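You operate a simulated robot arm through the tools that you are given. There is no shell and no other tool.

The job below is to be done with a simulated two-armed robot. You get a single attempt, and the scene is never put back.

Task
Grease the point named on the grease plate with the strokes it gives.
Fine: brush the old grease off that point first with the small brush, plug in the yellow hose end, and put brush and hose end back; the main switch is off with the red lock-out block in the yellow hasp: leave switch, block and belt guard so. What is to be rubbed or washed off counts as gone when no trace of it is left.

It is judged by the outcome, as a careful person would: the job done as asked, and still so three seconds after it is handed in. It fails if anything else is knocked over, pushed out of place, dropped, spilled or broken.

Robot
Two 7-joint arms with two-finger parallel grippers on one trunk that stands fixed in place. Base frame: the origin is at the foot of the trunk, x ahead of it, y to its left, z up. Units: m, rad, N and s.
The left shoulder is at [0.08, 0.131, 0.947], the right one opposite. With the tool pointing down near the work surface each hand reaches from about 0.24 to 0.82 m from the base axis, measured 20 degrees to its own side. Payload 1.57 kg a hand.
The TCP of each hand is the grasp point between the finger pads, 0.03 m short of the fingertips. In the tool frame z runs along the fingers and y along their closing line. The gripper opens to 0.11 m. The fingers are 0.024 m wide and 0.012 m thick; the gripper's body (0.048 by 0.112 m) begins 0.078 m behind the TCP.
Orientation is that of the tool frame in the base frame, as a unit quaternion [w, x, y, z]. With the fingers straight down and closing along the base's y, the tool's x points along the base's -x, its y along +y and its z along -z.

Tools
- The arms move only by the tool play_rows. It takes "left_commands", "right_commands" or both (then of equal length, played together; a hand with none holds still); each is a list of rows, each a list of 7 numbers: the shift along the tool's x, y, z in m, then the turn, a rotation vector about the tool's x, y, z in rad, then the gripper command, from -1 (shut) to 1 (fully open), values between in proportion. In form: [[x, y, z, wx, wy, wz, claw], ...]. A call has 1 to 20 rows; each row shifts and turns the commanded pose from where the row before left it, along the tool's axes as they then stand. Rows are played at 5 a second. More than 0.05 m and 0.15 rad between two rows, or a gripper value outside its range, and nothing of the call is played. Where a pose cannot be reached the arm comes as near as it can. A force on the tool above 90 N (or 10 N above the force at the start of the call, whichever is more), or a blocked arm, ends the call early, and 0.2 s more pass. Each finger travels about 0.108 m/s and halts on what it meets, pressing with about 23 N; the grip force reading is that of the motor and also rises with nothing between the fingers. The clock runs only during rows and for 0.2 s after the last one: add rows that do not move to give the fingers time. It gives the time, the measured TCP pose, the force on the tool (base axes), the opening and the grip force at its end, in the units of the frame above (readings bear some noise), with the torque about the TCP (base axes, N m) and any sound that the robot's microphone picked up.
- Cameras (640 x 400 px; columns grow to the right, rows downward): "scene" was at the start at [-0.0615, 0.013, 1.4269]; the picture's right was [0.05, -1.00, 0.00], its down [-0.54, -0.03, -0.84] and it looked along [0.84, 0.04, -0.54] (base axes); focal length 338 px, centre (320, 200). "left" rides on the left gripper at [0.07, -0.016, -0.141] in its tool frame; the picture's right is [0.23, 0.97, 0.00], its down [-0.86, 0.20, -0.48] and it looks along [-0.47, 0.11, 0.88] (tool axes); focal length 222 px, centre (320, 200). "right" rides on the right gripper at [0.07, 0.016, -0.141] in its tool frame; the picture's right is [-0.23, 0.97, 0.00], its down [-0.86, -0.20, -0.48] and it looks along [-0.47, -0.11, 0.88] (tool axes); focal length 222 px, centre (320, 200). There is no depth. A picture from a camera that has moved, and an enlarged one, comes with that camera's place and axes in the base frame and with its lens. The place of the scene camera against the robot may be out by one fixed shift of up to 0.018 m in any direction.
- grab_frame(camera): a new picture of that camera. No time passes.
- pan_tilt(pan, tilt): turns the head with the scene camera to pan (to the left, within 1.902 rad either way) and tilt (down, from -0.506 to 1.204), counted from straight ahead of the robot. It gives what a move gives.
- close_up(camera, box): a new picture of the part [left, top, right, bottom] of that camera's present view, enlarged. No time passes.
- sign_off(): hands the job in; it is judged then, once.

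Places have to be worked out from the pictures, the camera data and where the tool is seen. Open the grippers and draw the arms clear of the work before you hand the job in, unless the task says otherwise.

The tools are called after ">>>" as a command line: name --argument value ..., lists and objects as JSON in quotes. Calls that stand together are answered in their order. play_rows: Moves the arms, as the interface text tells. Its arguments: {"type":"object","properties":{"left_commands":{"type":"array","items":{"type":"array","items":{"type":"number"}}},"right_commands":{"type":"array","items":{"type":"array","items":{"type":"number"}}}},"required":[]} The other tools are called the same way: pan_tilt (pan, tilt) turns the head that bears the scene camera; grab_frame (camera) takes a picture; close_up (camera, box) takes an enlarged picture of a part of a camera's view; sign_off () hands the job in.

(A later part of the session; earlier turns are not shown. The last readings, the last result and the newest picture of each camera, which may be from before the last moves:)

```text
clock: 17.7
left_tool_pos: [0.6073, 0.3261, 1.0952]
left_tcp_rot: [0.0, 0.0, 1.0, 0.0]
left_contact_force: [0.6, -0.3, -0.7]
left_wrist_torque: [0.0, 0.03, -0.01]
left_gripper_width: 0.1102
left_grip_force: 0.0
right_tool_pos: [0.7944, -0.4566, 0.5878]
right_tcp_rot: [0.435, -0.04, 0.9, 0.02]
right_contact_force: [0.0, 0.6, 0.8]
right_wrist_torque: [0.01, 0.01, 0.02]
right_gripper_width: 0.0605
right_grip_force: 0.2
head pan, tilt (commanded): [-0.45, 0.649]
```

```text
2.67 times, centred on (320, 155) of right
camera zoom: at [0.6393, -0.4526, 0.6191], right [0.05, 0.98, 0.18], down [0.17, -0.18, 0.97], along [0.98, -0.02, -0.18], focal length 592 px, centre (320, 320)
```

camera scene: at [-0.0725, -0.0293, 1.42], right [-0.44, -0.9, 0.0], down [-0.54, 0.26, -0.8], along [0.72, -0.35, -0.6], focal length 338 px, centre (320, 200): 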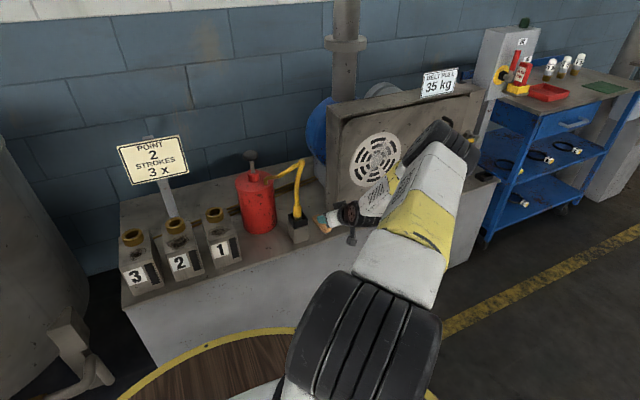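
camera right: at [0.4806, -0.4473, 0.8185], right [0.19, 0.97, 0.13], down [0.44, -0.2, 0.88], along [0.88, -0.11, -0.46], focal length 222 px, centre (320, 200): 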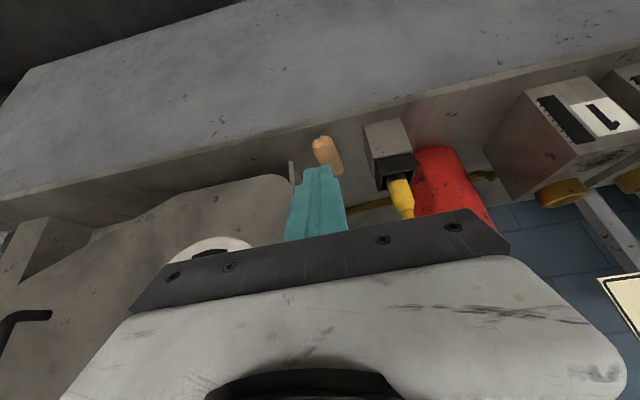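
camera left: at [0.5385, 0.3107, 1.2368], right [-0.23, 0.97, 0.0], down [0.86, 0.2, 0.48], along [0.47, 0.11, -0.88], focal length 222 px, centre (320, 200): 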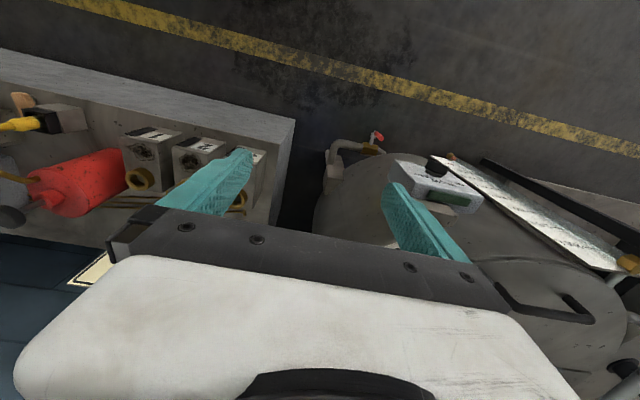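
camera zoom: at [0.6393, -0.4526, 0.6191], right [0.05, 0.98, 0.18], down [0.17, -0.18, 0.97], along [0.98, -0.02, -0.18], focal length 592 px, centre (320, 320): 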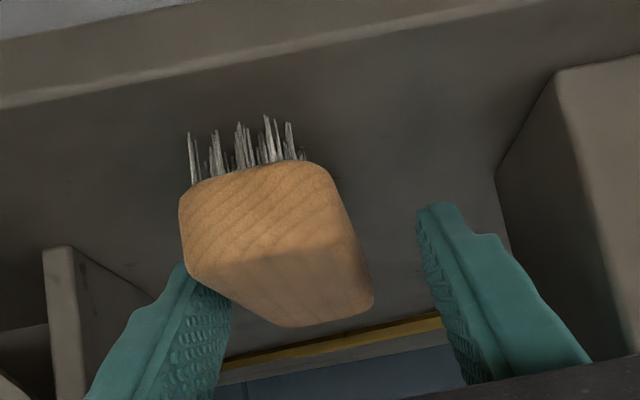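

Wood spans z≈0.566–0.584. I go 3 mm lower and close, then lift gently by 1.5 cm to test the hold.

>>> play_rows --right_commands '[[0.0024, 0, 0.0019, 0, 0, 0, 0.1], [0, 0, 0, 0, 0, 0, -0.3], [0, 0, 0, 0, 0, 0, -0.5], [0, 0, 0, 0, 0, 0, -1], [0, 0, 0, 0, 0, 0, -1], [0, 0, 0, 0, 0, 0, -1]]'

>>> close_up --camera "right" --box '[210, 80, 430, 230]'

```text
clock: 19.1
left_tool_pos: [0.6079, 0.3273, 1.0944]
left_tcp_rot: [0.001, 0.0, 1.0, 0.0]
left_contact_force: [-0.6, -0.2, 1.2]
left_wrist_torque: [0.02, 0.01, 0.0]
left_gripper_width: 0.1102
left_grip_force: 0.1
right_tool_pos: [0.7942, -0.4569, 0.5839]
right_tcp_rot: [0.434, -0.04, 0.9, 0.019]
right_contact_force: [0.2, 0.1, -0.4]
right_wrist_torque: [0.0, 0.0, 0.0]
right_gripper_width: 0.0354
right_grip_force: 23.4
head pan, tilt (commanded): [-0.45, 0.649]
```

```text
2.67 times, centred on (320, 155) of right
camera zoom: at [0.6391, -0.4527, 0.616], right [0.05, 0.98, 0.18], down [0.17, -0.18, 0.97], along [0.98, -0.02, -0.18], focal length 592 px, centre (320, 320)
```

zoom: 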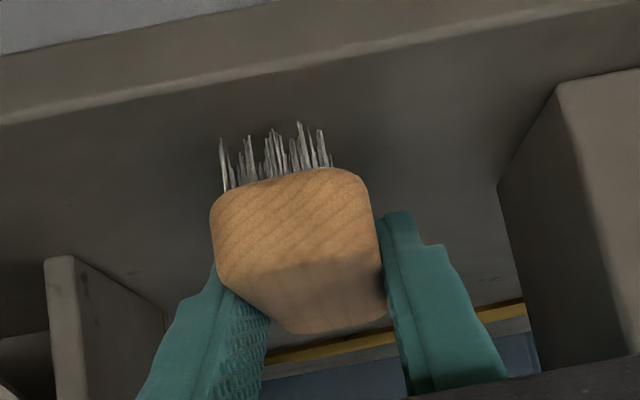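

Gripped at 0.0354 m. I lift slowly by 15 mm and check.

>>> play_rows --right_commands '[[-0.002, 0, -0.0016, 0, 0, 0, -1], [-0.0039, 0, -0.0031, 0, 0, 0, -1], [-0.0039, 0, -0.0031, 0, 0, 0, -1], [-0.002, 0, -0.0016, 0, 0, 0, -1], [0, 0, 0, 0, 0, 0, -1]]'

>>> close_up --camera "right" --box '[210, 80, 430, 230]'

>>> close_up --camera "scene" --box '[270, 180, 390, 260]'

```text
clock: 20.3
left_tool_pos: [0.608, 0.3276, 1.0947]
left_tcp_rot: [0.001, 0.001, 1.0, 0.0]
left_contact_force: [0.2, -0.3, 0.3]
left_wrist_torque: [0.03, 0.0, -0.01]
left_gripper_width: 0.1099
left_grip_force: 0.0
right_tool_pos: [0.7951, -0.4568, 0.5997]
right_tcp_rot: [0.434, -0.04, 0.9, 0.019]
right_contact_force: [-0.3, -0.2, -0.9]
right_wrist_torque: [-0.01, 0.01, -0.02]
right_gripper_width: 0.0352
right_grip_force: 22.9
head pan, tilt (commanded): [-0.45, 0.649]
```

```text
2.67 times, centred on (320, 155) of right
camera zoom: at [0.639, -0.4529, 0.6313], right [0.05, 0.98, 0.18], down [0.17, -0.18, 0.97], along [0.98, -0.02, -0.18], focal length 592 px, centre (320, 320)
```

zoom: 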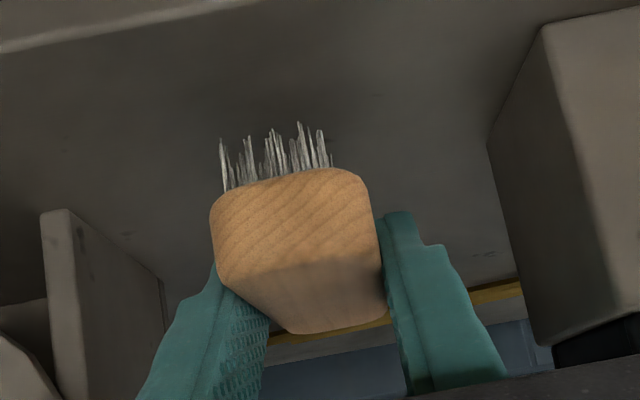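

```text
5.00 times, centred on (330, 220) of scene
camera zoom: at [-0.0724, -0.0293, 1.42], right [-0.44, -0.9, 0.0], down [-0.54, 0.26, -0.8], along [0.72, -0.35, -0.6], focal length 1692 px, centre (270, 100)
```

zoom: 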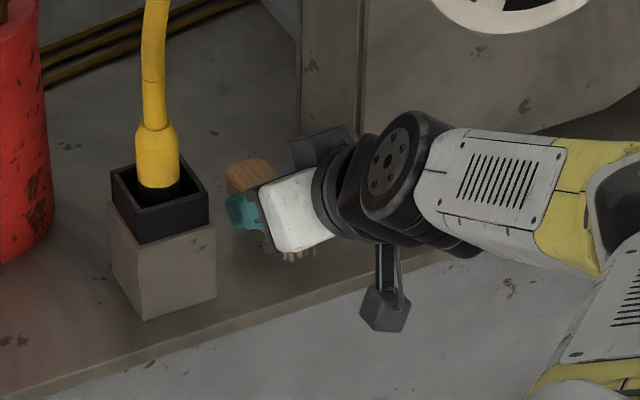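

The brush is held. I lift it to z≈0.75 and draw it back clear of the hose.

>>> play_rows --right_commands '[[-0.0098, 0, -0.0078, 0, 0, 0, -1], [-0.0196, 0, -0.0155, 0, 0, 0, -1], [-0.0196, 0, -0.0155, 0, 0, 0, -1], [-0.0196, 0, -0.0155, 0, 0, 0, -1], [-0.0196, 0, -0.0155, 0, 0, 0, -1], [-0.0196, 0, -0.0155, 0, 0, 0, -1], [-0.0098, 0, -0.0078, 0, 0, 0, -1], [0.0125, 0, -0.0157, 0, 0, 0, -1], [0.0249, 0, -0.0313, 0, 0, 0, -1], [0.0249, 0, -0.0313, 0, 0, 0, -1], [0.0249, 0, -0.0313, 0, 0, 0, -1], [0.0125, 0, -0.0157, 0, 0, 0, -1], [0, 0, 0, 0.0705, 0, 0.0559, -1]]'

>>> close_up --camera "right" --box '[210, 80, 430, 230]'

>>> grab_frame --camera "scene"

```text
clock: 23.1
left_tool_pos: [0.6075, 0.3267, 1.0958]
left_tcp_rot: [0.0, 0.0, 1.0, 0.0]
left_contact_force: [0.2, -0.7, 0.3]
left_wrist_torque: [0.01, 0.01, 0.0]
left_gripper_width: 0.1102
left_grip_force: 0.2
right_tool_pos: [0.6348, -0.4734, 0.7472]
right_tcp_rot: [0.435, 0.001, 0.901, 0.0]
right_contact_force: [0.2, -0.3, -0.6]
right_wrist_torque: [0.03, 0.02, 0.0]
right_gripper_width: 0.0351
right_grip_force: 23.1
head pan, tilt (commanded): [-0.45, 0.649]
```

```text
2.67 times, centred on (320, 155) of right
camera zoom: at [0.4799, -0.4539, 0.7806], right [0.14, 0.97, 0.18], down [0.16, -0.2, 0.97], along [0.98, -0.11, -0.18], focal length 592 px, centre (320, 320)
```

zoom: 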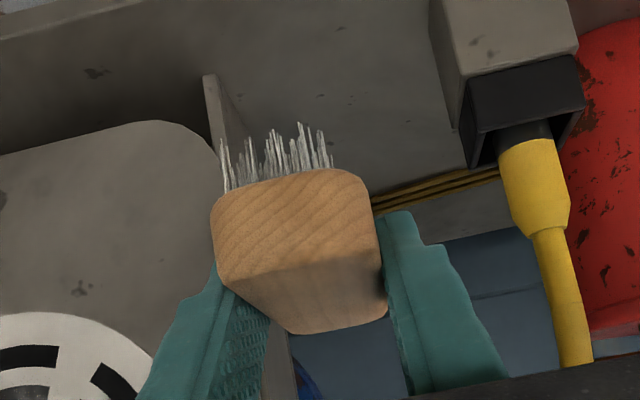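

```text
taken
camera scene: at [-0.0726, -0.0296, 1.4199], right [-0.44, -0.9, 0.0], down [-0.54, 0.26, -0.8], along [0.72, -0.35, -0.6], focal length 338 px, centre (320, 200)
```

scene: 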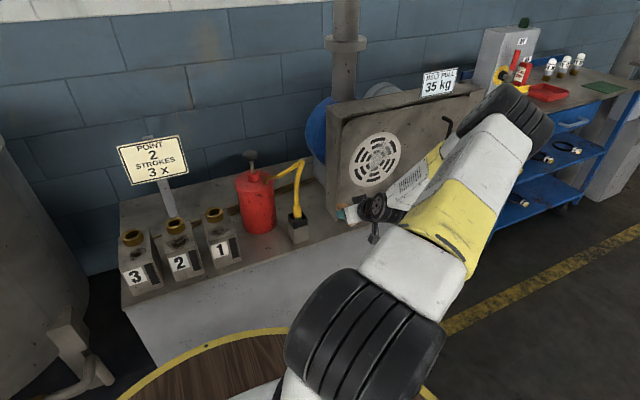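

Brush firmly held. I traverse left at x≈0.635 to line up with point 2.

>>> play_rows --right_commands '[[0, 0.02, 0, 0, 0, 0, -1], [0, 0.04, 0, 0, 0, 0, -1], [0, 0.04, 0, 0, 0, 0, -1], [0, 0.04, 0, 0, 0, 0, -1], [0, 0.04, 0, 0, 0, 0, -1], [0, 0.04, 0, 0, 0, 0, -1], [0, 0.04, 0, 0, 0, 0, -1], [0, 0.04, 0, 0, 0, 0, -1], [0, 0.04, 0, 0, 0, 0, -1], [0, 0.04, 0, 0, 0, 0, -1], [0, 0.04, 0, 0, 0, 0, -1], [0, 0.04, 0, 0, 0, 0, -1], [0, 0.04, 0, 0, 0, 0, -1], [0, 0, 0, 0, 0, 0, -1]]'

>>> pan_tilt --pan 0.0 --tilt 0.75

>>> grab_frame --camera "scene"

>>> grab_frame --camera "right"

>>> grab_frame --camera "left"

```text
clock: 26.1
left_tool_pos: [0.6082, 0.3264, 1.0956]
left_tcp_rot: [0.0, 0.0, 1.0, 0.001]
left_contact_force: [0.5, -0.9, 0.6]
left_wrist_torque: [0.0, 0.01, -0.06]
left_gripper_width: 0.1099
left_grip_force: 0.1
right_tool_pos: [0.6349, 0.0291, 0.7495]
right_tcp_rot: [0.435, 0.0, 0.9, 0.0]
right_contact_force: [0.8, -0.3, -0.3]
right_wrist_torque: [-0.01, -0.02, 0.01]
right_gripper_width: 0.0354
right_grip_force: 23.6
head pan, tilt (commanded): [-0.45, 0.649]
```

```text
clock: 27.0
left_tool_pos: [0.609, 0.327, 1.0963]
left_tcp_rot: [0.0, 0.0, 1.0, 0.001]
left_contact_force: [0.0, -1.0, 0.3]
left_wrist_torque: [-0.01, -0.01, -0.01]
left_gripper_width: 0.1098
left_grip_force: 0.1
right_tool_pos: [0.6341, 0.028, 0.7495]
right_tcp_rot: [0.434, 0.0, 0.901, 0.0]
right_contact_force: [0.6, 0.1, -0.1]
right_wrist_torque: [0.01, -0.03, -0.02]
right_gripper_width: 0.0355
right_grip_force: 22.8
head pan, tilt (commanded): [0.0, 0.75]
```

```text
taken
camera scene: at [-0.0677, 0.0085, 1.4114], right [0.0, -1.0, 0.0], down [-0.68, 0.0, -0.73], along [0.73, 0.0, -0.68], focal length 338 px, centre (320, 200)
```

scene: 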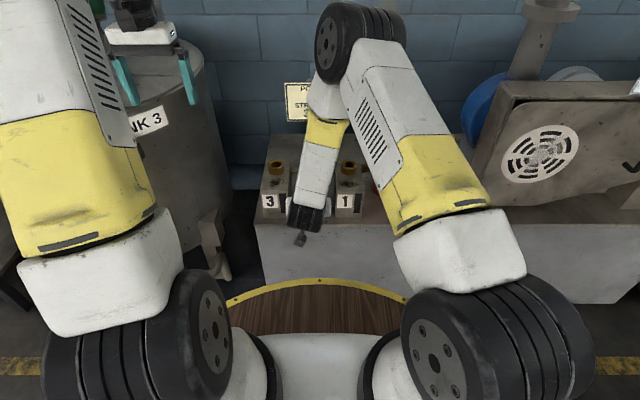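

```text
taken
camera right: at [0.4804, 0.0465, 0.7817], right [0.14, 0.97, 0.18], down [0.16, -0.2, 0.97], along [0.98, -0.11, -0.18], focal length 222 px, centre (320, 200)
```

right: 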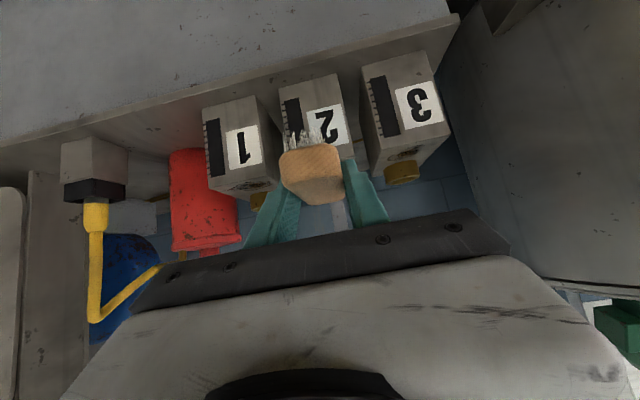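

```text
taken
camera left: at [0.5384, 0.3103, 1.2369], right [-0.23, 0.97, 0.0], down [0.86, 0.2, 0.48], along [0.47, 0.11, -0.88], focal length 222 px, centre (320, 200)
```

left: 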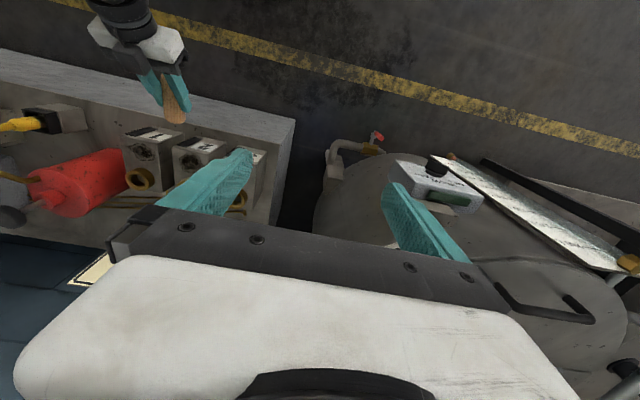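

Lined up with point 2. I move forward over the grease patch, staying about 3 cm above the block, and look.

>>> play_rows --right_commands '[[-0.01, 0, 0.0126, 0, 0, 0, -1], [-0.02, 0, 0.0252, 0, 0, 0, -1], [-0.02, 0, 0.0252, 0, 0, 0, -1], [-0.02, 0, 0.0252, 0, 0, 0, -1], [-0.02, 0, 0.0252, 0, 0, 0, -1], [-0.01, -0.002, 0.0126, 0, 0, 0, -1], [0, 0, 0, 0, 0, 0, -1]]'

>>> grab_frame --camera "right"

>>> grab_frame --camera "left"

>>> grab_frame --camera "scene"

```text
clock: 28.6
left_tool_pos: [0.6081, 0.3275, 1.0938]
left_tcp_rot: [0.0, 0.001, 1.0, 0.0]
left_contact_force: [-0.1, 0.6, 0.3]
left_wrist_torque: [0.03, -0.04, 0.0]
left_gripper_width: 0.11
left_grip_force: 0.1
right_tool_pos: [0.7968, 0.0265, 0.7483]
right_tcp_rot: [0.435, 0.0, 0.9, 0.0]
right_contact_force: [-0.5, 0.2, 0.0]
right_wrist_torque: [-0.02, 0.0, 0.0]
right_gripper_width: 0.0353
right_grip_force: 23.4
head pan, tilt (commanded): [0.0, 0.75]
```

```text
taken
camera right: at [0.6419, 0.0443, 0.7806], right [0.14, 0.97, 0.18], down [0.16, -0.2, 0.97], along [0.98, -0.11, -0.18], focal length 222 px, centre (320, 200)
```

right: 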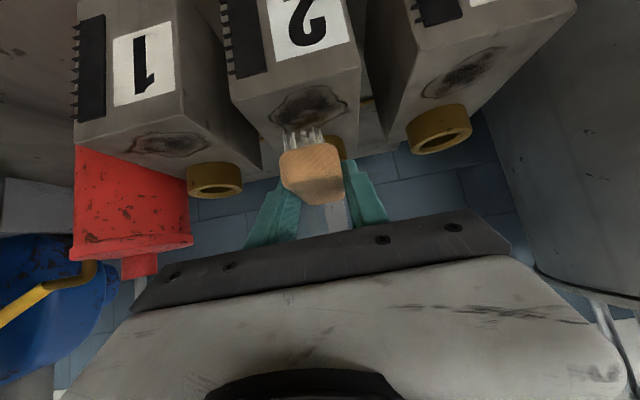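

```text
taken
camera left: at [0.5384, 0.3103, 1.2369], right [-0.23, 0.97, 0.0], down [0.86, 0.2, 0.48], along [0.47, 0.11, -0.88], focal length 222 px, centre (320, 200)
```

left: 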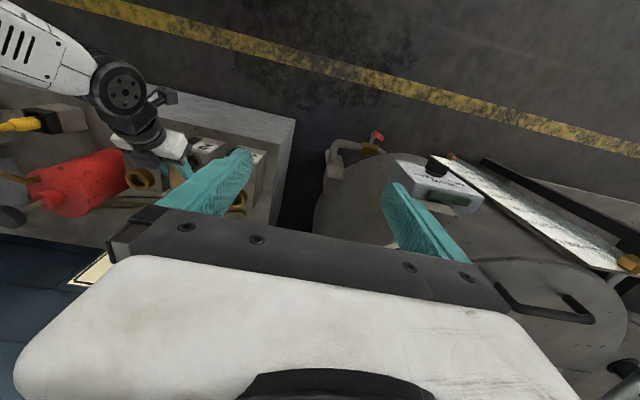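

```text
taken
camera scene: at [-0.0677, 0.0086, 1.4114], right [0.0, -1.0, 0.0], down [-0.68, 0.0, -0.73], along [0.73, 0.0, -0.68], focal length 338 px, centre (320, 200)
```

scene: 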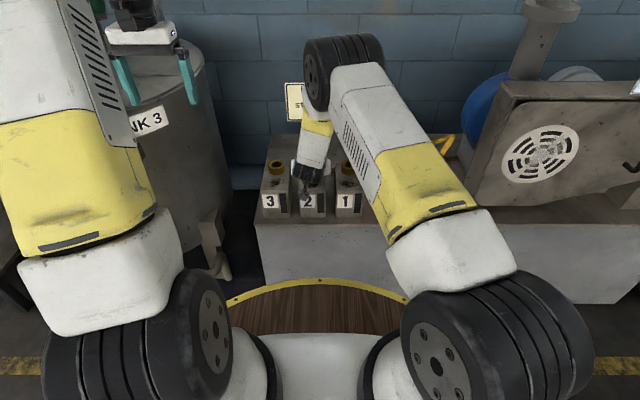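

The hand is over the patch. I zoom into the right hand's view to verify the brush's place against patch, block top and ring.

>>> close_up --camera "right" --box '[220, 60, 400, 230]'

>>> close_up --camera "left" --box '[100, 110, 260, 230]'

```text
2.35 times, centred on (310, 145) of right
camera zoom: at [0.6419, 0.0443, 0.7806], right [0.14, 0.97, 0.18], down [0.16, -0.2, 0.97], along [0.98, -0.11, -0.18], focal length 523 px, centre (344, 329)
```

zoom: 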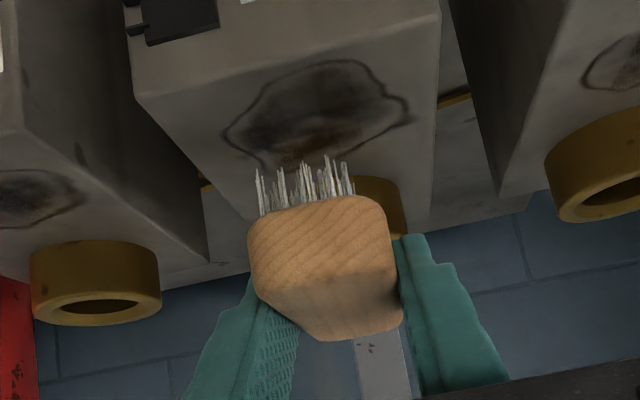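

```text
3.33 times, centred on (180, 170) of left
camera zoom: at [0.5384, 0.3103, 1.2369], right [-0.23, 0.97, 0.0], down [0.86, 0.2, 0.48], along [0.47, 0.11, -0.88], focal length 740 px, centre (787, 300)
```

zoom: 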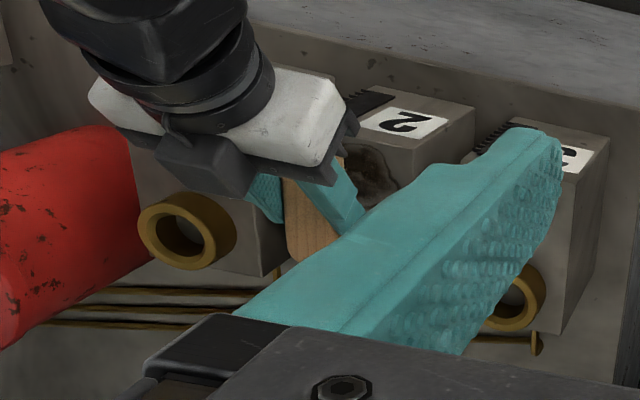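

Everything lines up: patch x≈0.77–0.83, y≈0.0–0.061; block top z≈0.684, ring front edge x≈0.845. I lower toward the surface in small steps watching the force.

>>> play_rows --right_commands '[[0.0078, 0, 0.0062, 0, 0, 0, -1], [0.0078, 0, 0.0062, 0, 0, 0, -1], [0.0024, 0, 0.0019, 0, 0, 0, -1], [0.0024, 0, 0.0019, 0, 0, 0, -1], [0, 0, 0, 0, 0, 0, -1]]'

>>> close_up --camera "right" --box '[220, 60, 400, 230]'

```text
clock: 29.8
left_tool_pos: [0.6088, 0.3264, 1.0956]
left_tcp_rot: [0.0, 0.001, 1.0, 0.0]
left_contact_force: [0.7, 0.4, 0.1]
left_wrist_torque: [-0.01, 0.0, -0.02]
left_gripper_width: 0.1097
left_grip_force: 0.1
right_tool_pos: [0.7962, 0.0265, 0.723]
right_tcp_rot: [0.434, 0.0, 0.901, 0.0]
right_contact_force: [-4.9, 0.0, 3.1]
right_wrist_torque: [0.0, -0.1, 0.01]
right_gripper_width: 0.0355
right_grip_force: 22.8
head pan, tilt (commanded): [0.0, 0.75]
```

```text
2.35 times, centred on (310, 145) of right
camera zoom: at [0.6413, 0.0446, 0.7551], right [0.14, 0.97, 0.18], down [0.16, -0.2, 0.97], along [0.98, -0.11, -0.18], focal length 523 px, centre (344, 329)
```

zoom: 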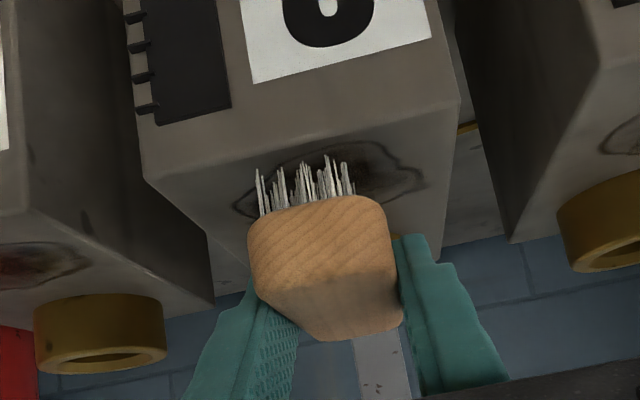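

The force of -5 N along x says the brush's far end already touches the ring. I back off 1 cm toward the robot and re-read.

>>> play_rows --right_commands '[[0.0062, 0, -0.0078, 0, 0, 0, -1], [0, 0, 0, 0, 0, 0, -1]]'

>>> close_up --camera "right" --box '[220, 60, 400, 230]'

```text
clock: 30.4
left_tool_pos: [0.6082, 0.3268, 1.0958]
left_tcp_rot: [0.0, 0.0, 1.0, 0.0]
left_contact_force: [0.0, -0.1, -0.2]
left_wrist_torque: [0.0, 0.01, 0.03]
left_gripper_width: 0.1103
left_grip_force: 0.2
right_tool_pos: [0.7847, 0.0252, 0.7239]
right_tcp_rot: [0.435, 0.0, 0.901, 0.0]
right_contact_force: [0.3, 0.4, -1.0]
right_wrist_torque: [0.03, 0.01, 0.0]
right_gripper_width: 0.0355
right_grip_force: 23.1
head pan, tilt (commanded): [0.0, 0.75]
```

```text
2.35 times, centred on (310, 145) of right
camera zoom: at [0.6315, 0.0443, 0.755], right [0.14, 0.97, 0.18], down [0.16, -0.2, 0.97], along [0.98, -0.11, -0.18], focal length 523 px, centre (344, 329)
```

zoom: 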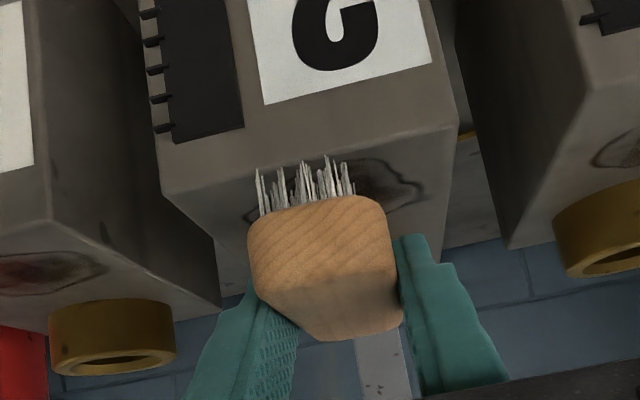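

Free again. Now I lower in 2–3 mm steps until the bristles touch.

>>> play_rows --right_commands '[[0.0024, 0, 0.0019, 0, 0, 0, -1], [0.0016, 0, 0.0012, 0, 0, 0, -1], [0, 0, 0, 0, 0, 0, -1]]'

>>> play_rows --right_commands '[[0.0016, 0, 0.0012, 0, 0, 0, -1], [0, 0, 0, 0, 0, 0, -1]]'

>>> close_up --camera "right" --box '[220, 60, 400, 230]'

```text
clock: 31.2
left_tool_pos: [0.608, 0.3272, 1.0951]
left_tcp_rot: [0.001, 0.0, 1.0, 0.0]
left_contact_force: [-0.2, 0.1, -0.1]
left_wrist_torque: [-0.01, 0.04, -0.01]
left_gripper_width: 0.1101
left_grip_force: 0.0
right_tool_pos: [0.7865, 0.0267, 0.7177]
right_tcp_rot: [0.434, 0.0, 0.901, 0.0]
right_contact_force: [-0.4, -0.9, 0.3]
right_wrist_torque: [0.0, 0.01, 0.03]
right_gripper_width: 0.0353
right_grip_force: 22.7
head pan, tilt (commanded): [0.0, 0.75]
```

```text
clock: 31.8
left_tool_pos: [0.6083, 0.3271, 1.0945]
left_tcp_rot: [0.0, 0.0, 1.0, 0.001]
left_contact_force: [-0.2, 0.8, 0.2]
left_wrist_torque: [-0.02, 0.03, -0.03]
left_gripper_width: 0.11
left_grip_force: 0.3
right_tool_pos: [0.786, 0.0262, 0.7143]
right_tcp_rot: [0.435, 0.0, 0.9, 0.0]
right_contact_force: [0.4, 0.0, -0.2]
right_wrist_torque: [0.0, 0.0, 0.01]
right_gripper_width: 0.0353
right_grip_force: 23.3
head pan, tilt (commanded): [0.0, 0.75]
```

```text
2.35 times, centred on (310, 145) of right
camera zoom: at [0.6314, 0.0445, 0.7479], right [0.14, 0.97, 0.18], down [0.16, -0.2, 0.97], along [0.98, -0.11, -0.18], focal length 523 px, centre (344, 329)
```

zoom: 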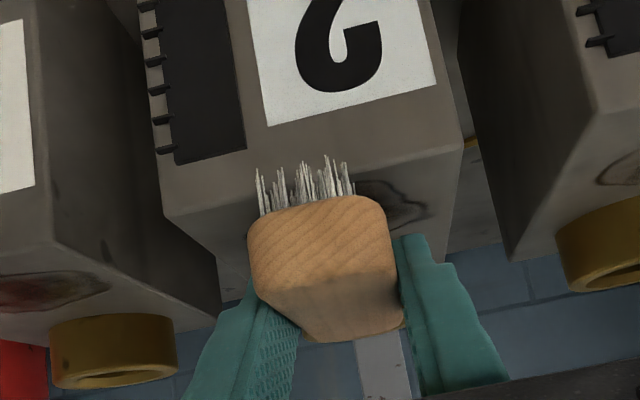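

No contact yet at z=0.7143. I continue in small steps.

>>> play_rows --right_commands '[[0.0016, 0, 0.0012, 0, 0, 0, -1], [0, 0, 0, 0, 0, 0, -1]]'

>>> play_rows --right_commands '[[0.0016, 0, 0.0012, 0, 0, 0, -1], [0, 0, 0, 0, 0, 0, -1]]'

>>> close_up --camera "right" --box '[220, 60, 400, 230]'

```text
clock: 32.4
left_tool_pos: [0.6076, 0.3272, 1.095]
left_tcp_rot: [0.0, 0.0, 1.0, 0.001]
left_contact_force: [-0.3, 0.5, -0.3]
left_wrist_torque: [0.02, 0.01, 0.04]
left_gripper_width: 0.1099
left_grip_force: 0.1
right_tool_pos: [0.7867, 0.0262, 0.7148]
right_tcp_rot: [0.436, 0.0, 0.9, 0.0]
right_contact_force: [0.3, 0.8, 1.8]
right_wrist_torque: [-0.01, 0.04, -0.01]
right_gripper_width: 0.0354
right_grip_force: 23.0
head pan, tilt (commanded): [0.0, 0.75]
```

```text
clock: 33.0
left_tool_pos: [0.6074, 0.3281, 1.0957]
left_tcp_rot: [0.0, 0.0, 1.0, 0.0]
left_contact_force: [1.1, -0.4, 0.1]
left_wrist_torque: [0.01, 0.0, 0.0]
left_gripper_width: 0.1101
left_grip_force: 0.0
right_tool_pos: [0.7866, 0.0257, 0.7138]
right_tcp_rot: [0.436, 0.001, 0.9, 0.0]
right_contact_force: [-1.7, -0.4, 17.1]
right_wrist_torque: [-0.07, 0.31, -0.01]
right_gripper_width: 0.0355
right_grip_force: 22.6
head pan, tilt (commanded): [0.0, 0.75]
```

```text
2.35 times, centred on (310, 145) of right
camera zoom: at [0.6322, 0.0445, 0.7452], right [0.14, 0.97, 0.18], down [0.15, -0.2, 0.97], along [0.98, -0.11, -0.18], focal length 523 px, centre (344, 329)
```

zoom: 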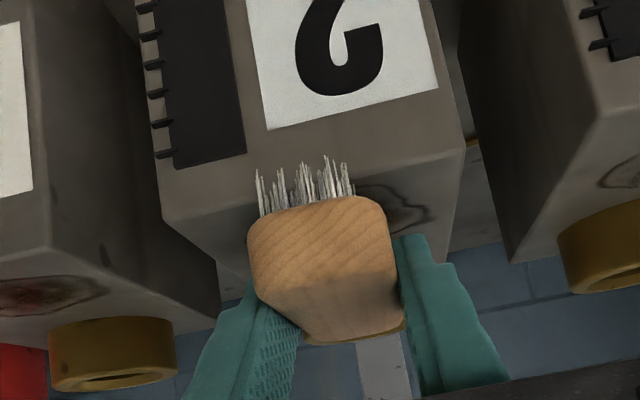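

Contact at TCP z≈0.714 (17 N). I ease off 1 mm and sweep the brush sideways across the patch.

>>> play_rows --right_commands '[[-0.0008, 0, -0.0006, 0, 0, 0, -1], [0, 0.01, 0, 0, 0, 0, -1], [0, 0.01, 0, 0, 0, 0, -1], [0, 0.01, 0, 0, 0, 0, -1], [0, -0.01, 0, 0, 0, 0, -1], [0, -0.01, 0, 0, 0, 0, -1], [0, -0.01, 0, 0, 0, 0, -1], [0, -0.01, 0, 0, 0, 0, -1], [0, -0.01, 0, 0, 0, 0, -1], [0, -0.01, 0, 0, 0, 0, -1]]'

>>> close_up --camera "right" --box '[220, 60, 400, 230]'

```text
clock: 35.2
left_tool_pos: [0.6072, 0.3267, 1.0958]
left_tcp_rot: [0.0, 0.001, 1.0, 0.0]
left_contact_force: [-0.1, -0.1, 0.2]
left_wrist_torque: [-0.02, 0.01, -0.01]
left_gripper_width: 0.11
left_grip_force: 0.1
right_tool_pos: [0.7855, -0.0035, 0.712]
right_tcp_rot: [0.436, 0.0, 0.9, 0.001]
right_contact_force: [0.0, 4.7, 17.5]
right_wrist_torque: [0.06, 0.01, 0.06]
right_gripper_width: 0.0355
right_grip_force: 23.1
head pan, tilt (commanded): [0.0, 0.75]
```

```text
2.35 times, centred on (310, 145) of right
camera zoom: at [0.6315, 0.0147, 0.7454], right [0.14, 0.97, 0.18], down [0.16, -0.2, 0.97], along [0.98, -0.11, -0.18], focal length 523 px, centre (344, 329)
```

zoom: 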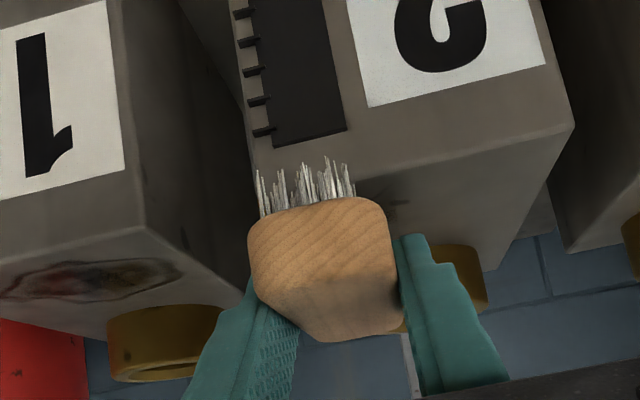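

Most of the patch is already gone with ~17 N contact. I sweep back and continue with strokes slightly nearer the ring and slightly nearer the robot for full coverage.

>>> play_rows --right_commands '[[0, 0.01, 0, 0, 0, 0, -1], [0, 0.01, 0, 0, 0, 0, -1], [0, 0.01, 0, 0, 0, 0, -1], [0, 0.01, 0, 0, 0, 0, -1], [0, 0.01, 0, 0, 0, 0, -1], [0, 0.01, 0, 0, 0, 0, -1], [-0.0022, 0.002, 0.0027, 0, 0, 0, -1], [0, -0.01, 0, 0, 0, 0, -1], [0, -0.01, 0, 0, 0, 0, -1], [0, -0.01, 0, 0, 0, 0, -1], [0, -0.01, 0, 0, 0, 0, -1], [0, -0.01, 0, 0, 0, 0, -1], [0, -0.01, 0, 0, 0, 0, -1], [0.0062, 0, -0.0078, 0, 0, 0, -1], [0, 0.015, 0, 0, 0, 0, -1], [0, 0.015, 0, 0, 0, 0, -1], [0, 0.015, 0, 0, 0, 0, -1], [0, 0.015, 0, 0, 0, 0, -1]]'

>>> close_up --camera "right" --box '[220, 60, 400, 230]'

```text
clock: 39.0
left_tool_pos: [0.6075, 0.3272, 1.0962]
left_tcp_rot: [0.001, 0.001, 1.0, -0.001]
left_contact_force: [0.4, 0.4, -0.6]
left_wrist_torque: [0.04, 0.02, 0.0]
left_gripper_width: 0.1099
left_grip_force: 0.0
right_tool_pos: [0.7804, 0.0598, 0.7143]
right_tcp_rot: [0.434, 0.0, 0.901, 0.0]
right_contact_force: [-1.0, -2.5, 8.4]
right_wrist_torque: [-0.08, -0.07, -0.03]
right_gripper_width: 0.0352
right_grip_force: 22.5
head pan, tilt (commanded): [0.0, 0.75]
```

```text
2.35 times, centred on (310, 145) of right
camera zoom: at [0.6247, 0.0765, 0.745], right [0.14, 0.97, 0.18], down [0.16, -0.2, 0.97], along [0.98, -0.11, -0.18], focal length 523 px, centre (344, 329)
```

zoom: 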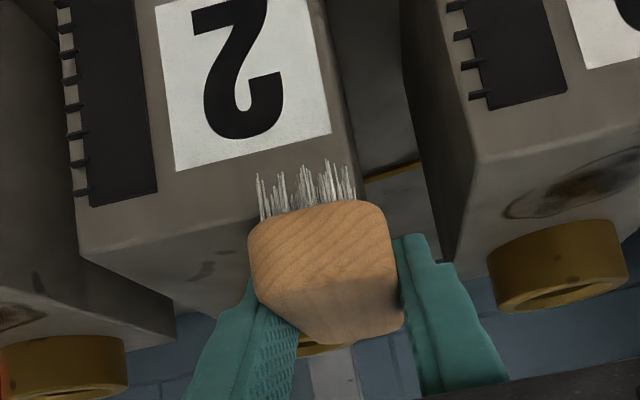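

A faint streak seems left. I lift off and draw back to inspect the block top.

>>> play_rows --right_commands '[[-0.0196, 0, -0.0155, 0, 0, 0, -1], [-0.0196, 0, -0.0155, 0, 0, 0, -1], [-0.0196, 0, -0.0155, 0, 0, 0, -1], [0.0249, 0, -0.0313, 0, 0, 0, -1], [0.0249, 0, -0.0313, 0, 0, 0, -1], [0, 0, 0, 0, 0, 0, -1]]'

>>> close_up --camera "right" --box '[180, 40, 400, 210]'

>>> close_up --camera "left" --box '[100, 110, 260, 230]'

```text
clock: 40.4
left_tool_pos: [0.6087, 0.3271, 1.0964]
left_tcp_rot: [0.0, 0.0, 1.0, 0.0]
left_contact_force: [0.6, -0.5, 0.0]
left_wrist_torque: [-0.02, 0.02, 0.0]
left_gripper_width: 0.1099
left_grip_force: 0.1
right_tool_pos: [0.6996, 0.0578, 0.7869]
right_tcp_rot: [0.435, 0.001, 0.901, -0.001]
right_contact_force: [-0.1, -0.5, -0.7]
right_wrist_torque: [0.0, 0.0, -0.01]
right_gripper_width: 0.0355
right_grip_force: 22.6
head pan, tilt (commanded): [0.0, 0.75]
```

```text
2.35 times, centred on (290, 125) of right
camera zoom: at [0.545, 0.0751, 0.8192], right [0.14, 0.97, 0.18], down [0.16, -0.2, 0.97], along [0.98, -0.11, -0.18], focal length 523 px, centre (391, 376)
```

zoom: 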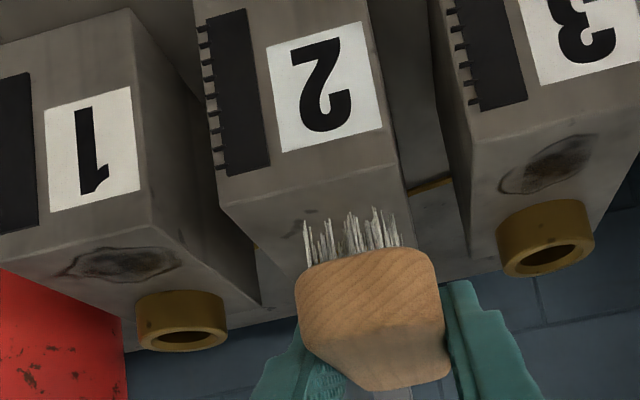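

```text
3.33 times, centred on (180, 170) of left
camera zoom: at [0.5384, 0.3103, 1.2369], right [-0.23, 0.97, 0.0], down [0.86, 0.2, 0.48], along [0.47, 0.11, -0.88], focal length 740 px, centre (787, 300)
```

zoom: 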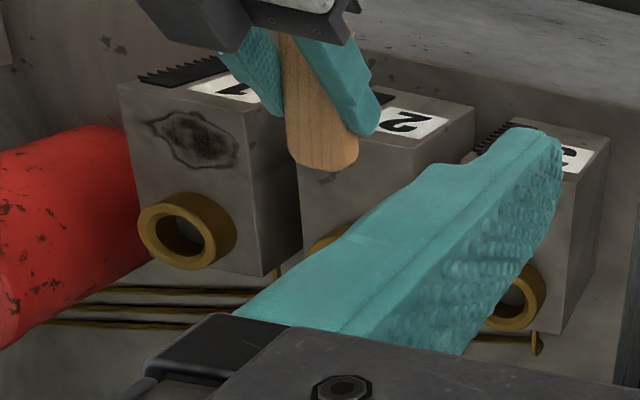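

There may be a small spot left. I shift the right hand sideways and up so the brush doesn't hide the block top.

>>> play_rows --right_commands '[[-0.0157, -0.035, -0.0124, 0, 0, 0, -1], [-0.0157, -0.035, -0.0124, 0, 0, 0, -1], [0, -0.02, 0, 0, 0, 0, -1], [0, 0, 0, 0, 0, 0, -1]]'

>>> grab_frame --camera "right"

>>> close_up --camera "right" --box '[260, 30, 440, 180]'

>>> close_up --camera "left" --box '[100, 110, 260, 230]'

```text
clock: 41.4
left_tool_pos: [0.6071, 0.3265, 1.0956]
left_tcp_rot: [0.0, -0.001, 1.0, 0.001]
left_contact_force: [0.4, 0.5, 1.1]
left_wrist_torque: [0.0, -0.02, 0.03]
left_gripper_width: 0.1098
left_grip_force: 0.1
right_tool_pos: [0.7007, -0.0325, 0.8274]
right_tcp_rot: [0.436, 0.0, 0.9, 0.0]
right_contact_force: [0.1, -1.1, -0.5]
right_wrist_torque: [-0.03, 0.01, -0.01]
right_gripper_width: 0.0353
right_grip_force: 23.1
head pan, tilt (commanded): [0.0, 0.75]
```

```text
taken
camera right: at [0.5456, -0.0142, 0.8599], right [0.14, 0.97, 0.18], down [0.16, -0.2, 0.97], along [0.98, -0.11, -0.18], focal length 222 px, centre (320, 200)
```

right: 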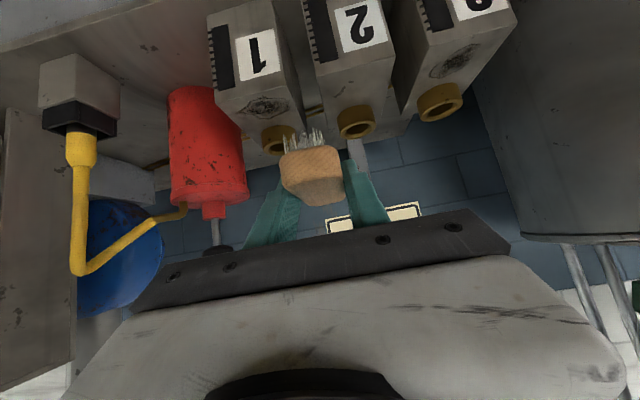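

```text
2.67 times, centred on (350, 105) of right
camera zoom: at [0.5456, -0.0142, 0.8599], right [0.14, 0.97, 0.18], down [0.16, -0.2, 0.97], along [0.98, -0.11, -0.18], focal length 592 px, centre (240, 453)
```

zoom: 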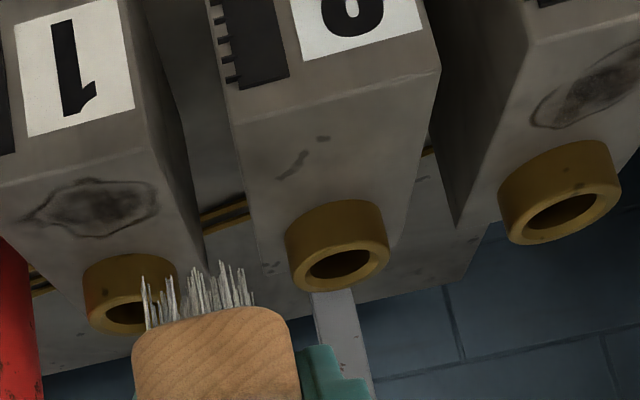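

```text
3.33 times, centred on (180, 170) of left
camera zoom: at [0.5384, 0.3103, 1.2369], right [-0.23, 0.97, 0.0], down [0.86, 0.2, 0.48], along [0.47, 0.11, -0.88], focal length 740 px, centre (787, 300)
```

zoom: 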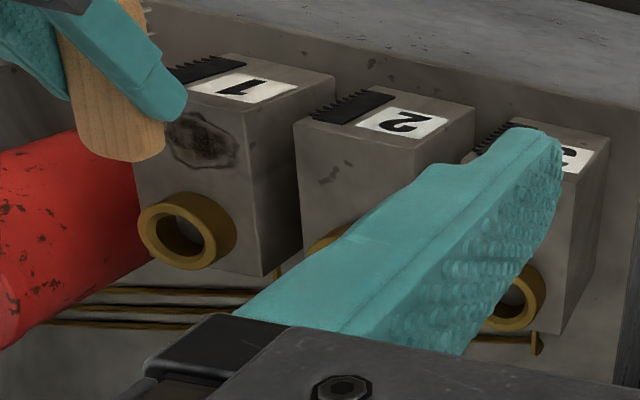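

Two small residues remain at about [0.80,0.006] and [0.787,0.021]. I go back for more strokes over that area, including lengthwise ones.

>>> play_rows --right_commands '[[0.0039, 0.0119, 0.0302, 0, 0, 0, -1], [0.0039, 0.0119, 0.0302, 0, 0, 0, -1], [0.0039, 0.0119, 0.0302, 0, 0, 0, -1], [0.0039, 0.0119, 0.0302, 0, 0, 0, -1], [0.0078, 0, 0.0062, 0, 0, 0, -1], [0.0078, 0, 0.0062, 0, 0, 0, -1], [0.0024, 0, 0.0019, 0, 0, 0, -1], [0, 0, 0, 0, 0, 0, -1]]'

```text
clock: 43.2
left_tool_pos: [0.6098, 0.327, 1.0949]
left_tcp_rot: [0.0, 0.001, 1.0, 0.0]
left_contact_force: [-0.6, 0.5, -0.2]
left_wrist_torque: [0.02, 0.0, -0.01]
left_gripper_width: 0.11
left_grip_force: 0.1
right_tool_pos: [0.7863, 0.0146, 0.7172]
right_tcp_rot: [0.434, 0.0, 0.901, 0.0]
right_contact_force: [-0.1, 0.2, -1.2]
right_wrist_torque: [0.03, 0.02, 0.02]
right_gripper_width: 0.0352
right_grip_force: 23.2
head pan, tilt (commanded): [0.0, 0.75]
```

Just above the surface. I press down ~5 mm more in command and make y- and x-strokes over the residues.

>>> play_rows --right_commands '[[0.002, 0, 0.0016, 0, 0, 0, -1], [0.002, 0, 0.0016, 0, 0, 0, -1], [0, -0.01, 0, 0, 0, 0, -1], [0, -0.01, 0, 0, 0, 0, -1], [0, -0.008, 0, 0, 0, 0, -1], [0, 0.01, 0, 0, 0, 0, -1], [0, 0.01, 0, 0, 0, 0, -1], [0, 0.01, 0, 0, 0, 0, -1], [0, 0.01, 0, 0, 0, 0, -1], [0.0075, 0, -0.0094, 0, 0, 0, -1], [0, -0.01, 0, 0, 0, 0, -1], [0, -0.01, 0, 0, 0, 0, -1], [0, -0.01, 0, 0, 0, 0, -1], [0, -0.01, 0, 0, 0, 0, -1], [-0.0075, 0, 0.0094, 0, 0, 0, -1], [0, 0.01, 0, 0, 0, 0, -1], [0, 0.01, 0, 0, 0, 0, -1], [0.0075, 0, -0.0094, 0, 0, 0, -1], [-0.0075, 0, 0.0094, 0, 0, 0, -1]]'

```text
clock: 47.2
left_tool_pos: [0.6085, 0.3271, 1.0956]
left_tcp_rot: [0.001, -0.001, 1.0, 0.001]
left_contact_force: [0.4, -0.1, -0.4]
left_wrist_torque: [-0.02, -0.01, -0.02]
left_gripper_width: 0.11
left_grip_force: 0.1
right_tool_pos: [0.784, 0.0081, 0.7125]
right_tcp_rot: [0.434, 0.0, 0.901, 0.001]
right_contact_force: [-5.3, 1.0, 14.0]
right_wrist_torque: [0.03, -0.05, 0.02]
right_gripper_width: 0.0353
right_grip_force: 22.7
head pan, tilt (commanded): [0.0, 0.75]
```

Contact force was a steady ~14 N. I lift off, draw back and inspect again.

>>> play_rows --right_commands '[[-0.0196, 0, -0.0155, 0, 0, 0, -1], [-0.0196, 0, -0.0155, 0, 0, 0, -1], [-0.0196, 0, -0.0155, 0, 0, 0, -1], [0.0089, -0.01, -0.04, 0, 0, 0, -1], [0.0089, -0.03, -0.04, 0, 0, 0, -1], [0, 0, 0, 0, 0, 0, -1]]'

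>>> close_up --camera "right" --box '[260, 30, 440, 180]'

>>> close_up --camera "left" --box '[140, 120, 240, 190]'

```text
refused: row 5 steps farther than a row can; nothing moved
```

```text
2.67 times, centred on (350, 105) of right
camera zoom: at [0.6292, 0.0267, 0.7449], right [0.14, 0.97, 0.18], down [0.16, -0.2, 0.97], along [0.98, -0.11, -0.18], focal length 592 px, centre (240, 453)
```

zoom: 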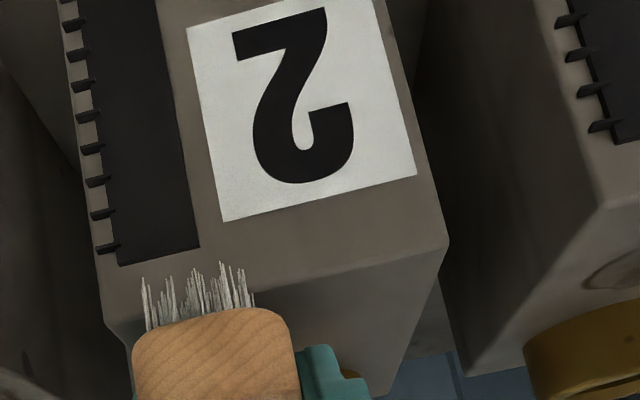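

```text
5.71 times, centred on (190, 155) of left
camera zoom: at [0.5376, 0.3106, 1.2372], right [-0.23, 0.97, 0.0], down [0.85, 0.2, 0.48], along [0.47, 0.11, -0.88], focal length 1269 px, centre (1063, 457)
```

zoom: 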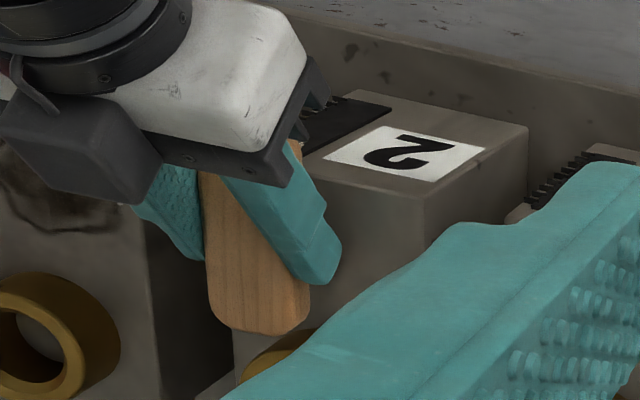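

A row was too long, so nothing moved. I repeat with shorter steps.

>>> play_rows --right_commands '[[-0.0196, 0, -0.0155, 0, 0, 0, -1], [-0.0196, 0, -0.0155, 0, 0, 0, -1], [-0.0196, 0, -0.0155, 0, 0, 0, -1], [0.0089, -0.01, -0.04, 0, 0, 0, -1], [0.0089, -0.015, -0.04, 0, 0, 0, -1], [0, -0.02, 0, 0, 0, 0, -1], [0, 0, 0, 0, 0, 0, -1]]'

>>> close_up --camera "right" --box '[260, 30, 440, 180]'

>>> close_up --camera "left" --box '[140, 120, 240, 190]'

```text
clock: 48.8
left_tool_pos: [0.608, 0.3258, 1.0953]
left_tcp_rot: [0.0, 0.001, 1.0, 0.001]
left_contact_force: [-0.1, -0.9, 0.4]
left_wrist_torque: [0.04, 0.01, 0.01]
left_gripper_width: 0.11
left_grip_force: 0.1
right_tool_pos: [0.7107, -0.0365, 0.8241]
right_tcp_rot: [0.434, 0.0, 0.901, 0.0]
right_contact_force: [0.1, -0.5, -0.9]
right_wrist_torque: [-0.01, 0.03, 0.01]
right_gripper_width: 0.0354
right_grip_force: 22.9
head pan, tilt (commanded): [0.0, 0.75]
```

```text
2.67 times, centred on (350, 105) of right
camera zoom: at [0.5559, -0.0191, 0.8555], right [0.14, 0.97, 0.18], down [0.16, -0.2, 0.97], along [0.98, -0.11, -0.18], focal length 592 px, centre (240, 453)
```

zoom: 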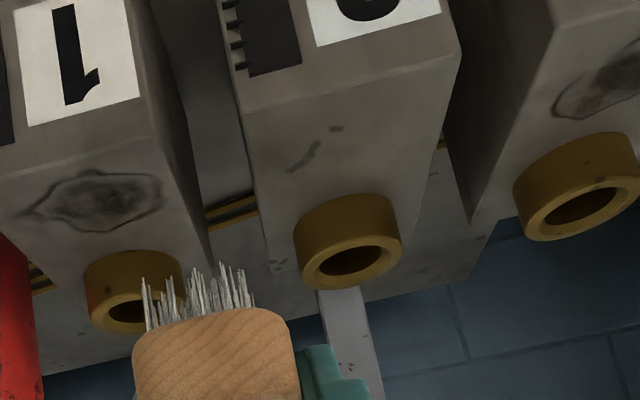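

```text
5.71 times, centred on (190, 155) of left
camera zoom: at [0.5383, 0.3104, 1.2369], right [-0.23, 0.97, 0.0], down [0.86, 0.2, 0.48], along [0.47, 0.11, -0.88], focal length 1269 px, centre (1063, 457)
```

zoom: 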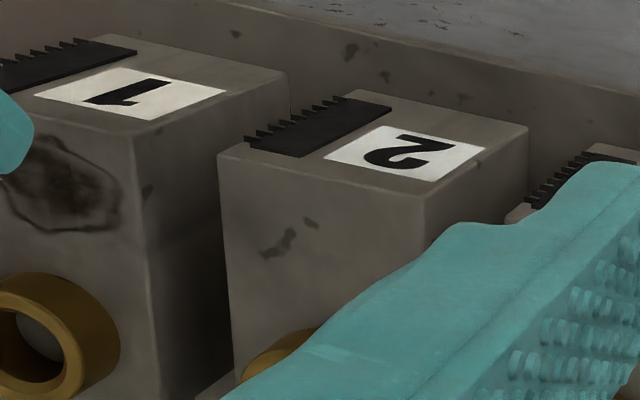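

Marks look unchanged after more strokes; similar dark scuffs appear elsewhere on the grey metal (bench, block 1 side). I zoom in tighter to judge whether this is grease or surface wear.

>>> close_up --camera "right" --box '[320, 55, 400, 105]'

>>> close_up --camera "left" --box '[170, 140, 210, 170]'

>>> close_up --camera "right" --box '[250, 60, 330, 130]'

```text
8.00 times, centred on (360, 80) of right
camera zoom: at [0.5559, -0.0191, 0.8555], right [0.14, 0.97, 0.18], down [0.16, -0.2, 0.97], along [0.98, -0.11, -0.18], focal length 1777 px, centre (0, 1160)
```

zoom: 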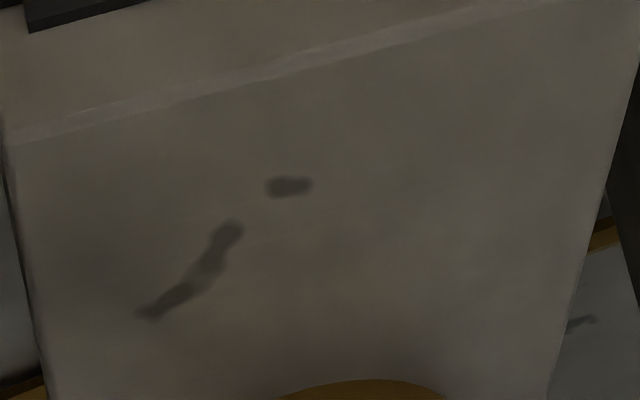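

```text
13.33 times, centred on (190, 155) of left
camera zoom: at [0.5383, 0.3104, 1.2369], right [-0.23, 0.97, 0.0], down [0.86, 0.2, 0.48], along [0.47, 0.11, -0.88], focal length 2962 px, centre (2053, 800)
```

zoom: 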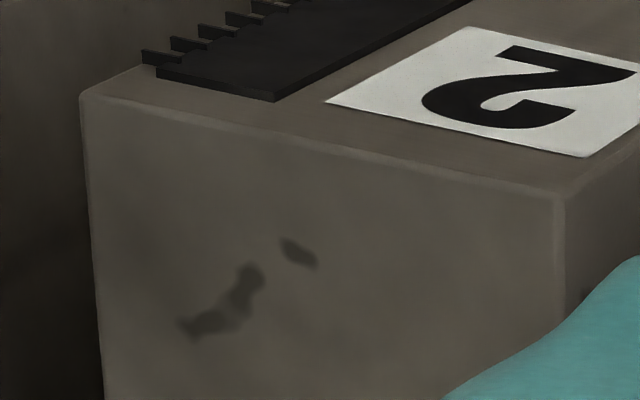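

```text
5.71 times, centred on (290, 95) of right
camera zoom: at [0.5559, -0.0191, 0.8555], right [0.14, 0.97, 0.18], down [0.16, -0.2, 0.97], along [0.98, -0.11, -0.18], focal length 1269 px, centre (491, 800)
```

zoom: 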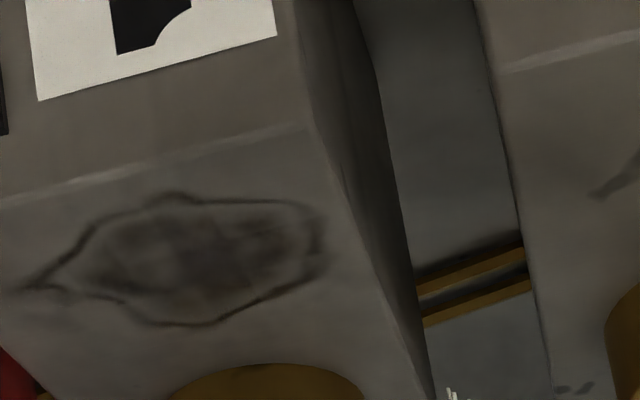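

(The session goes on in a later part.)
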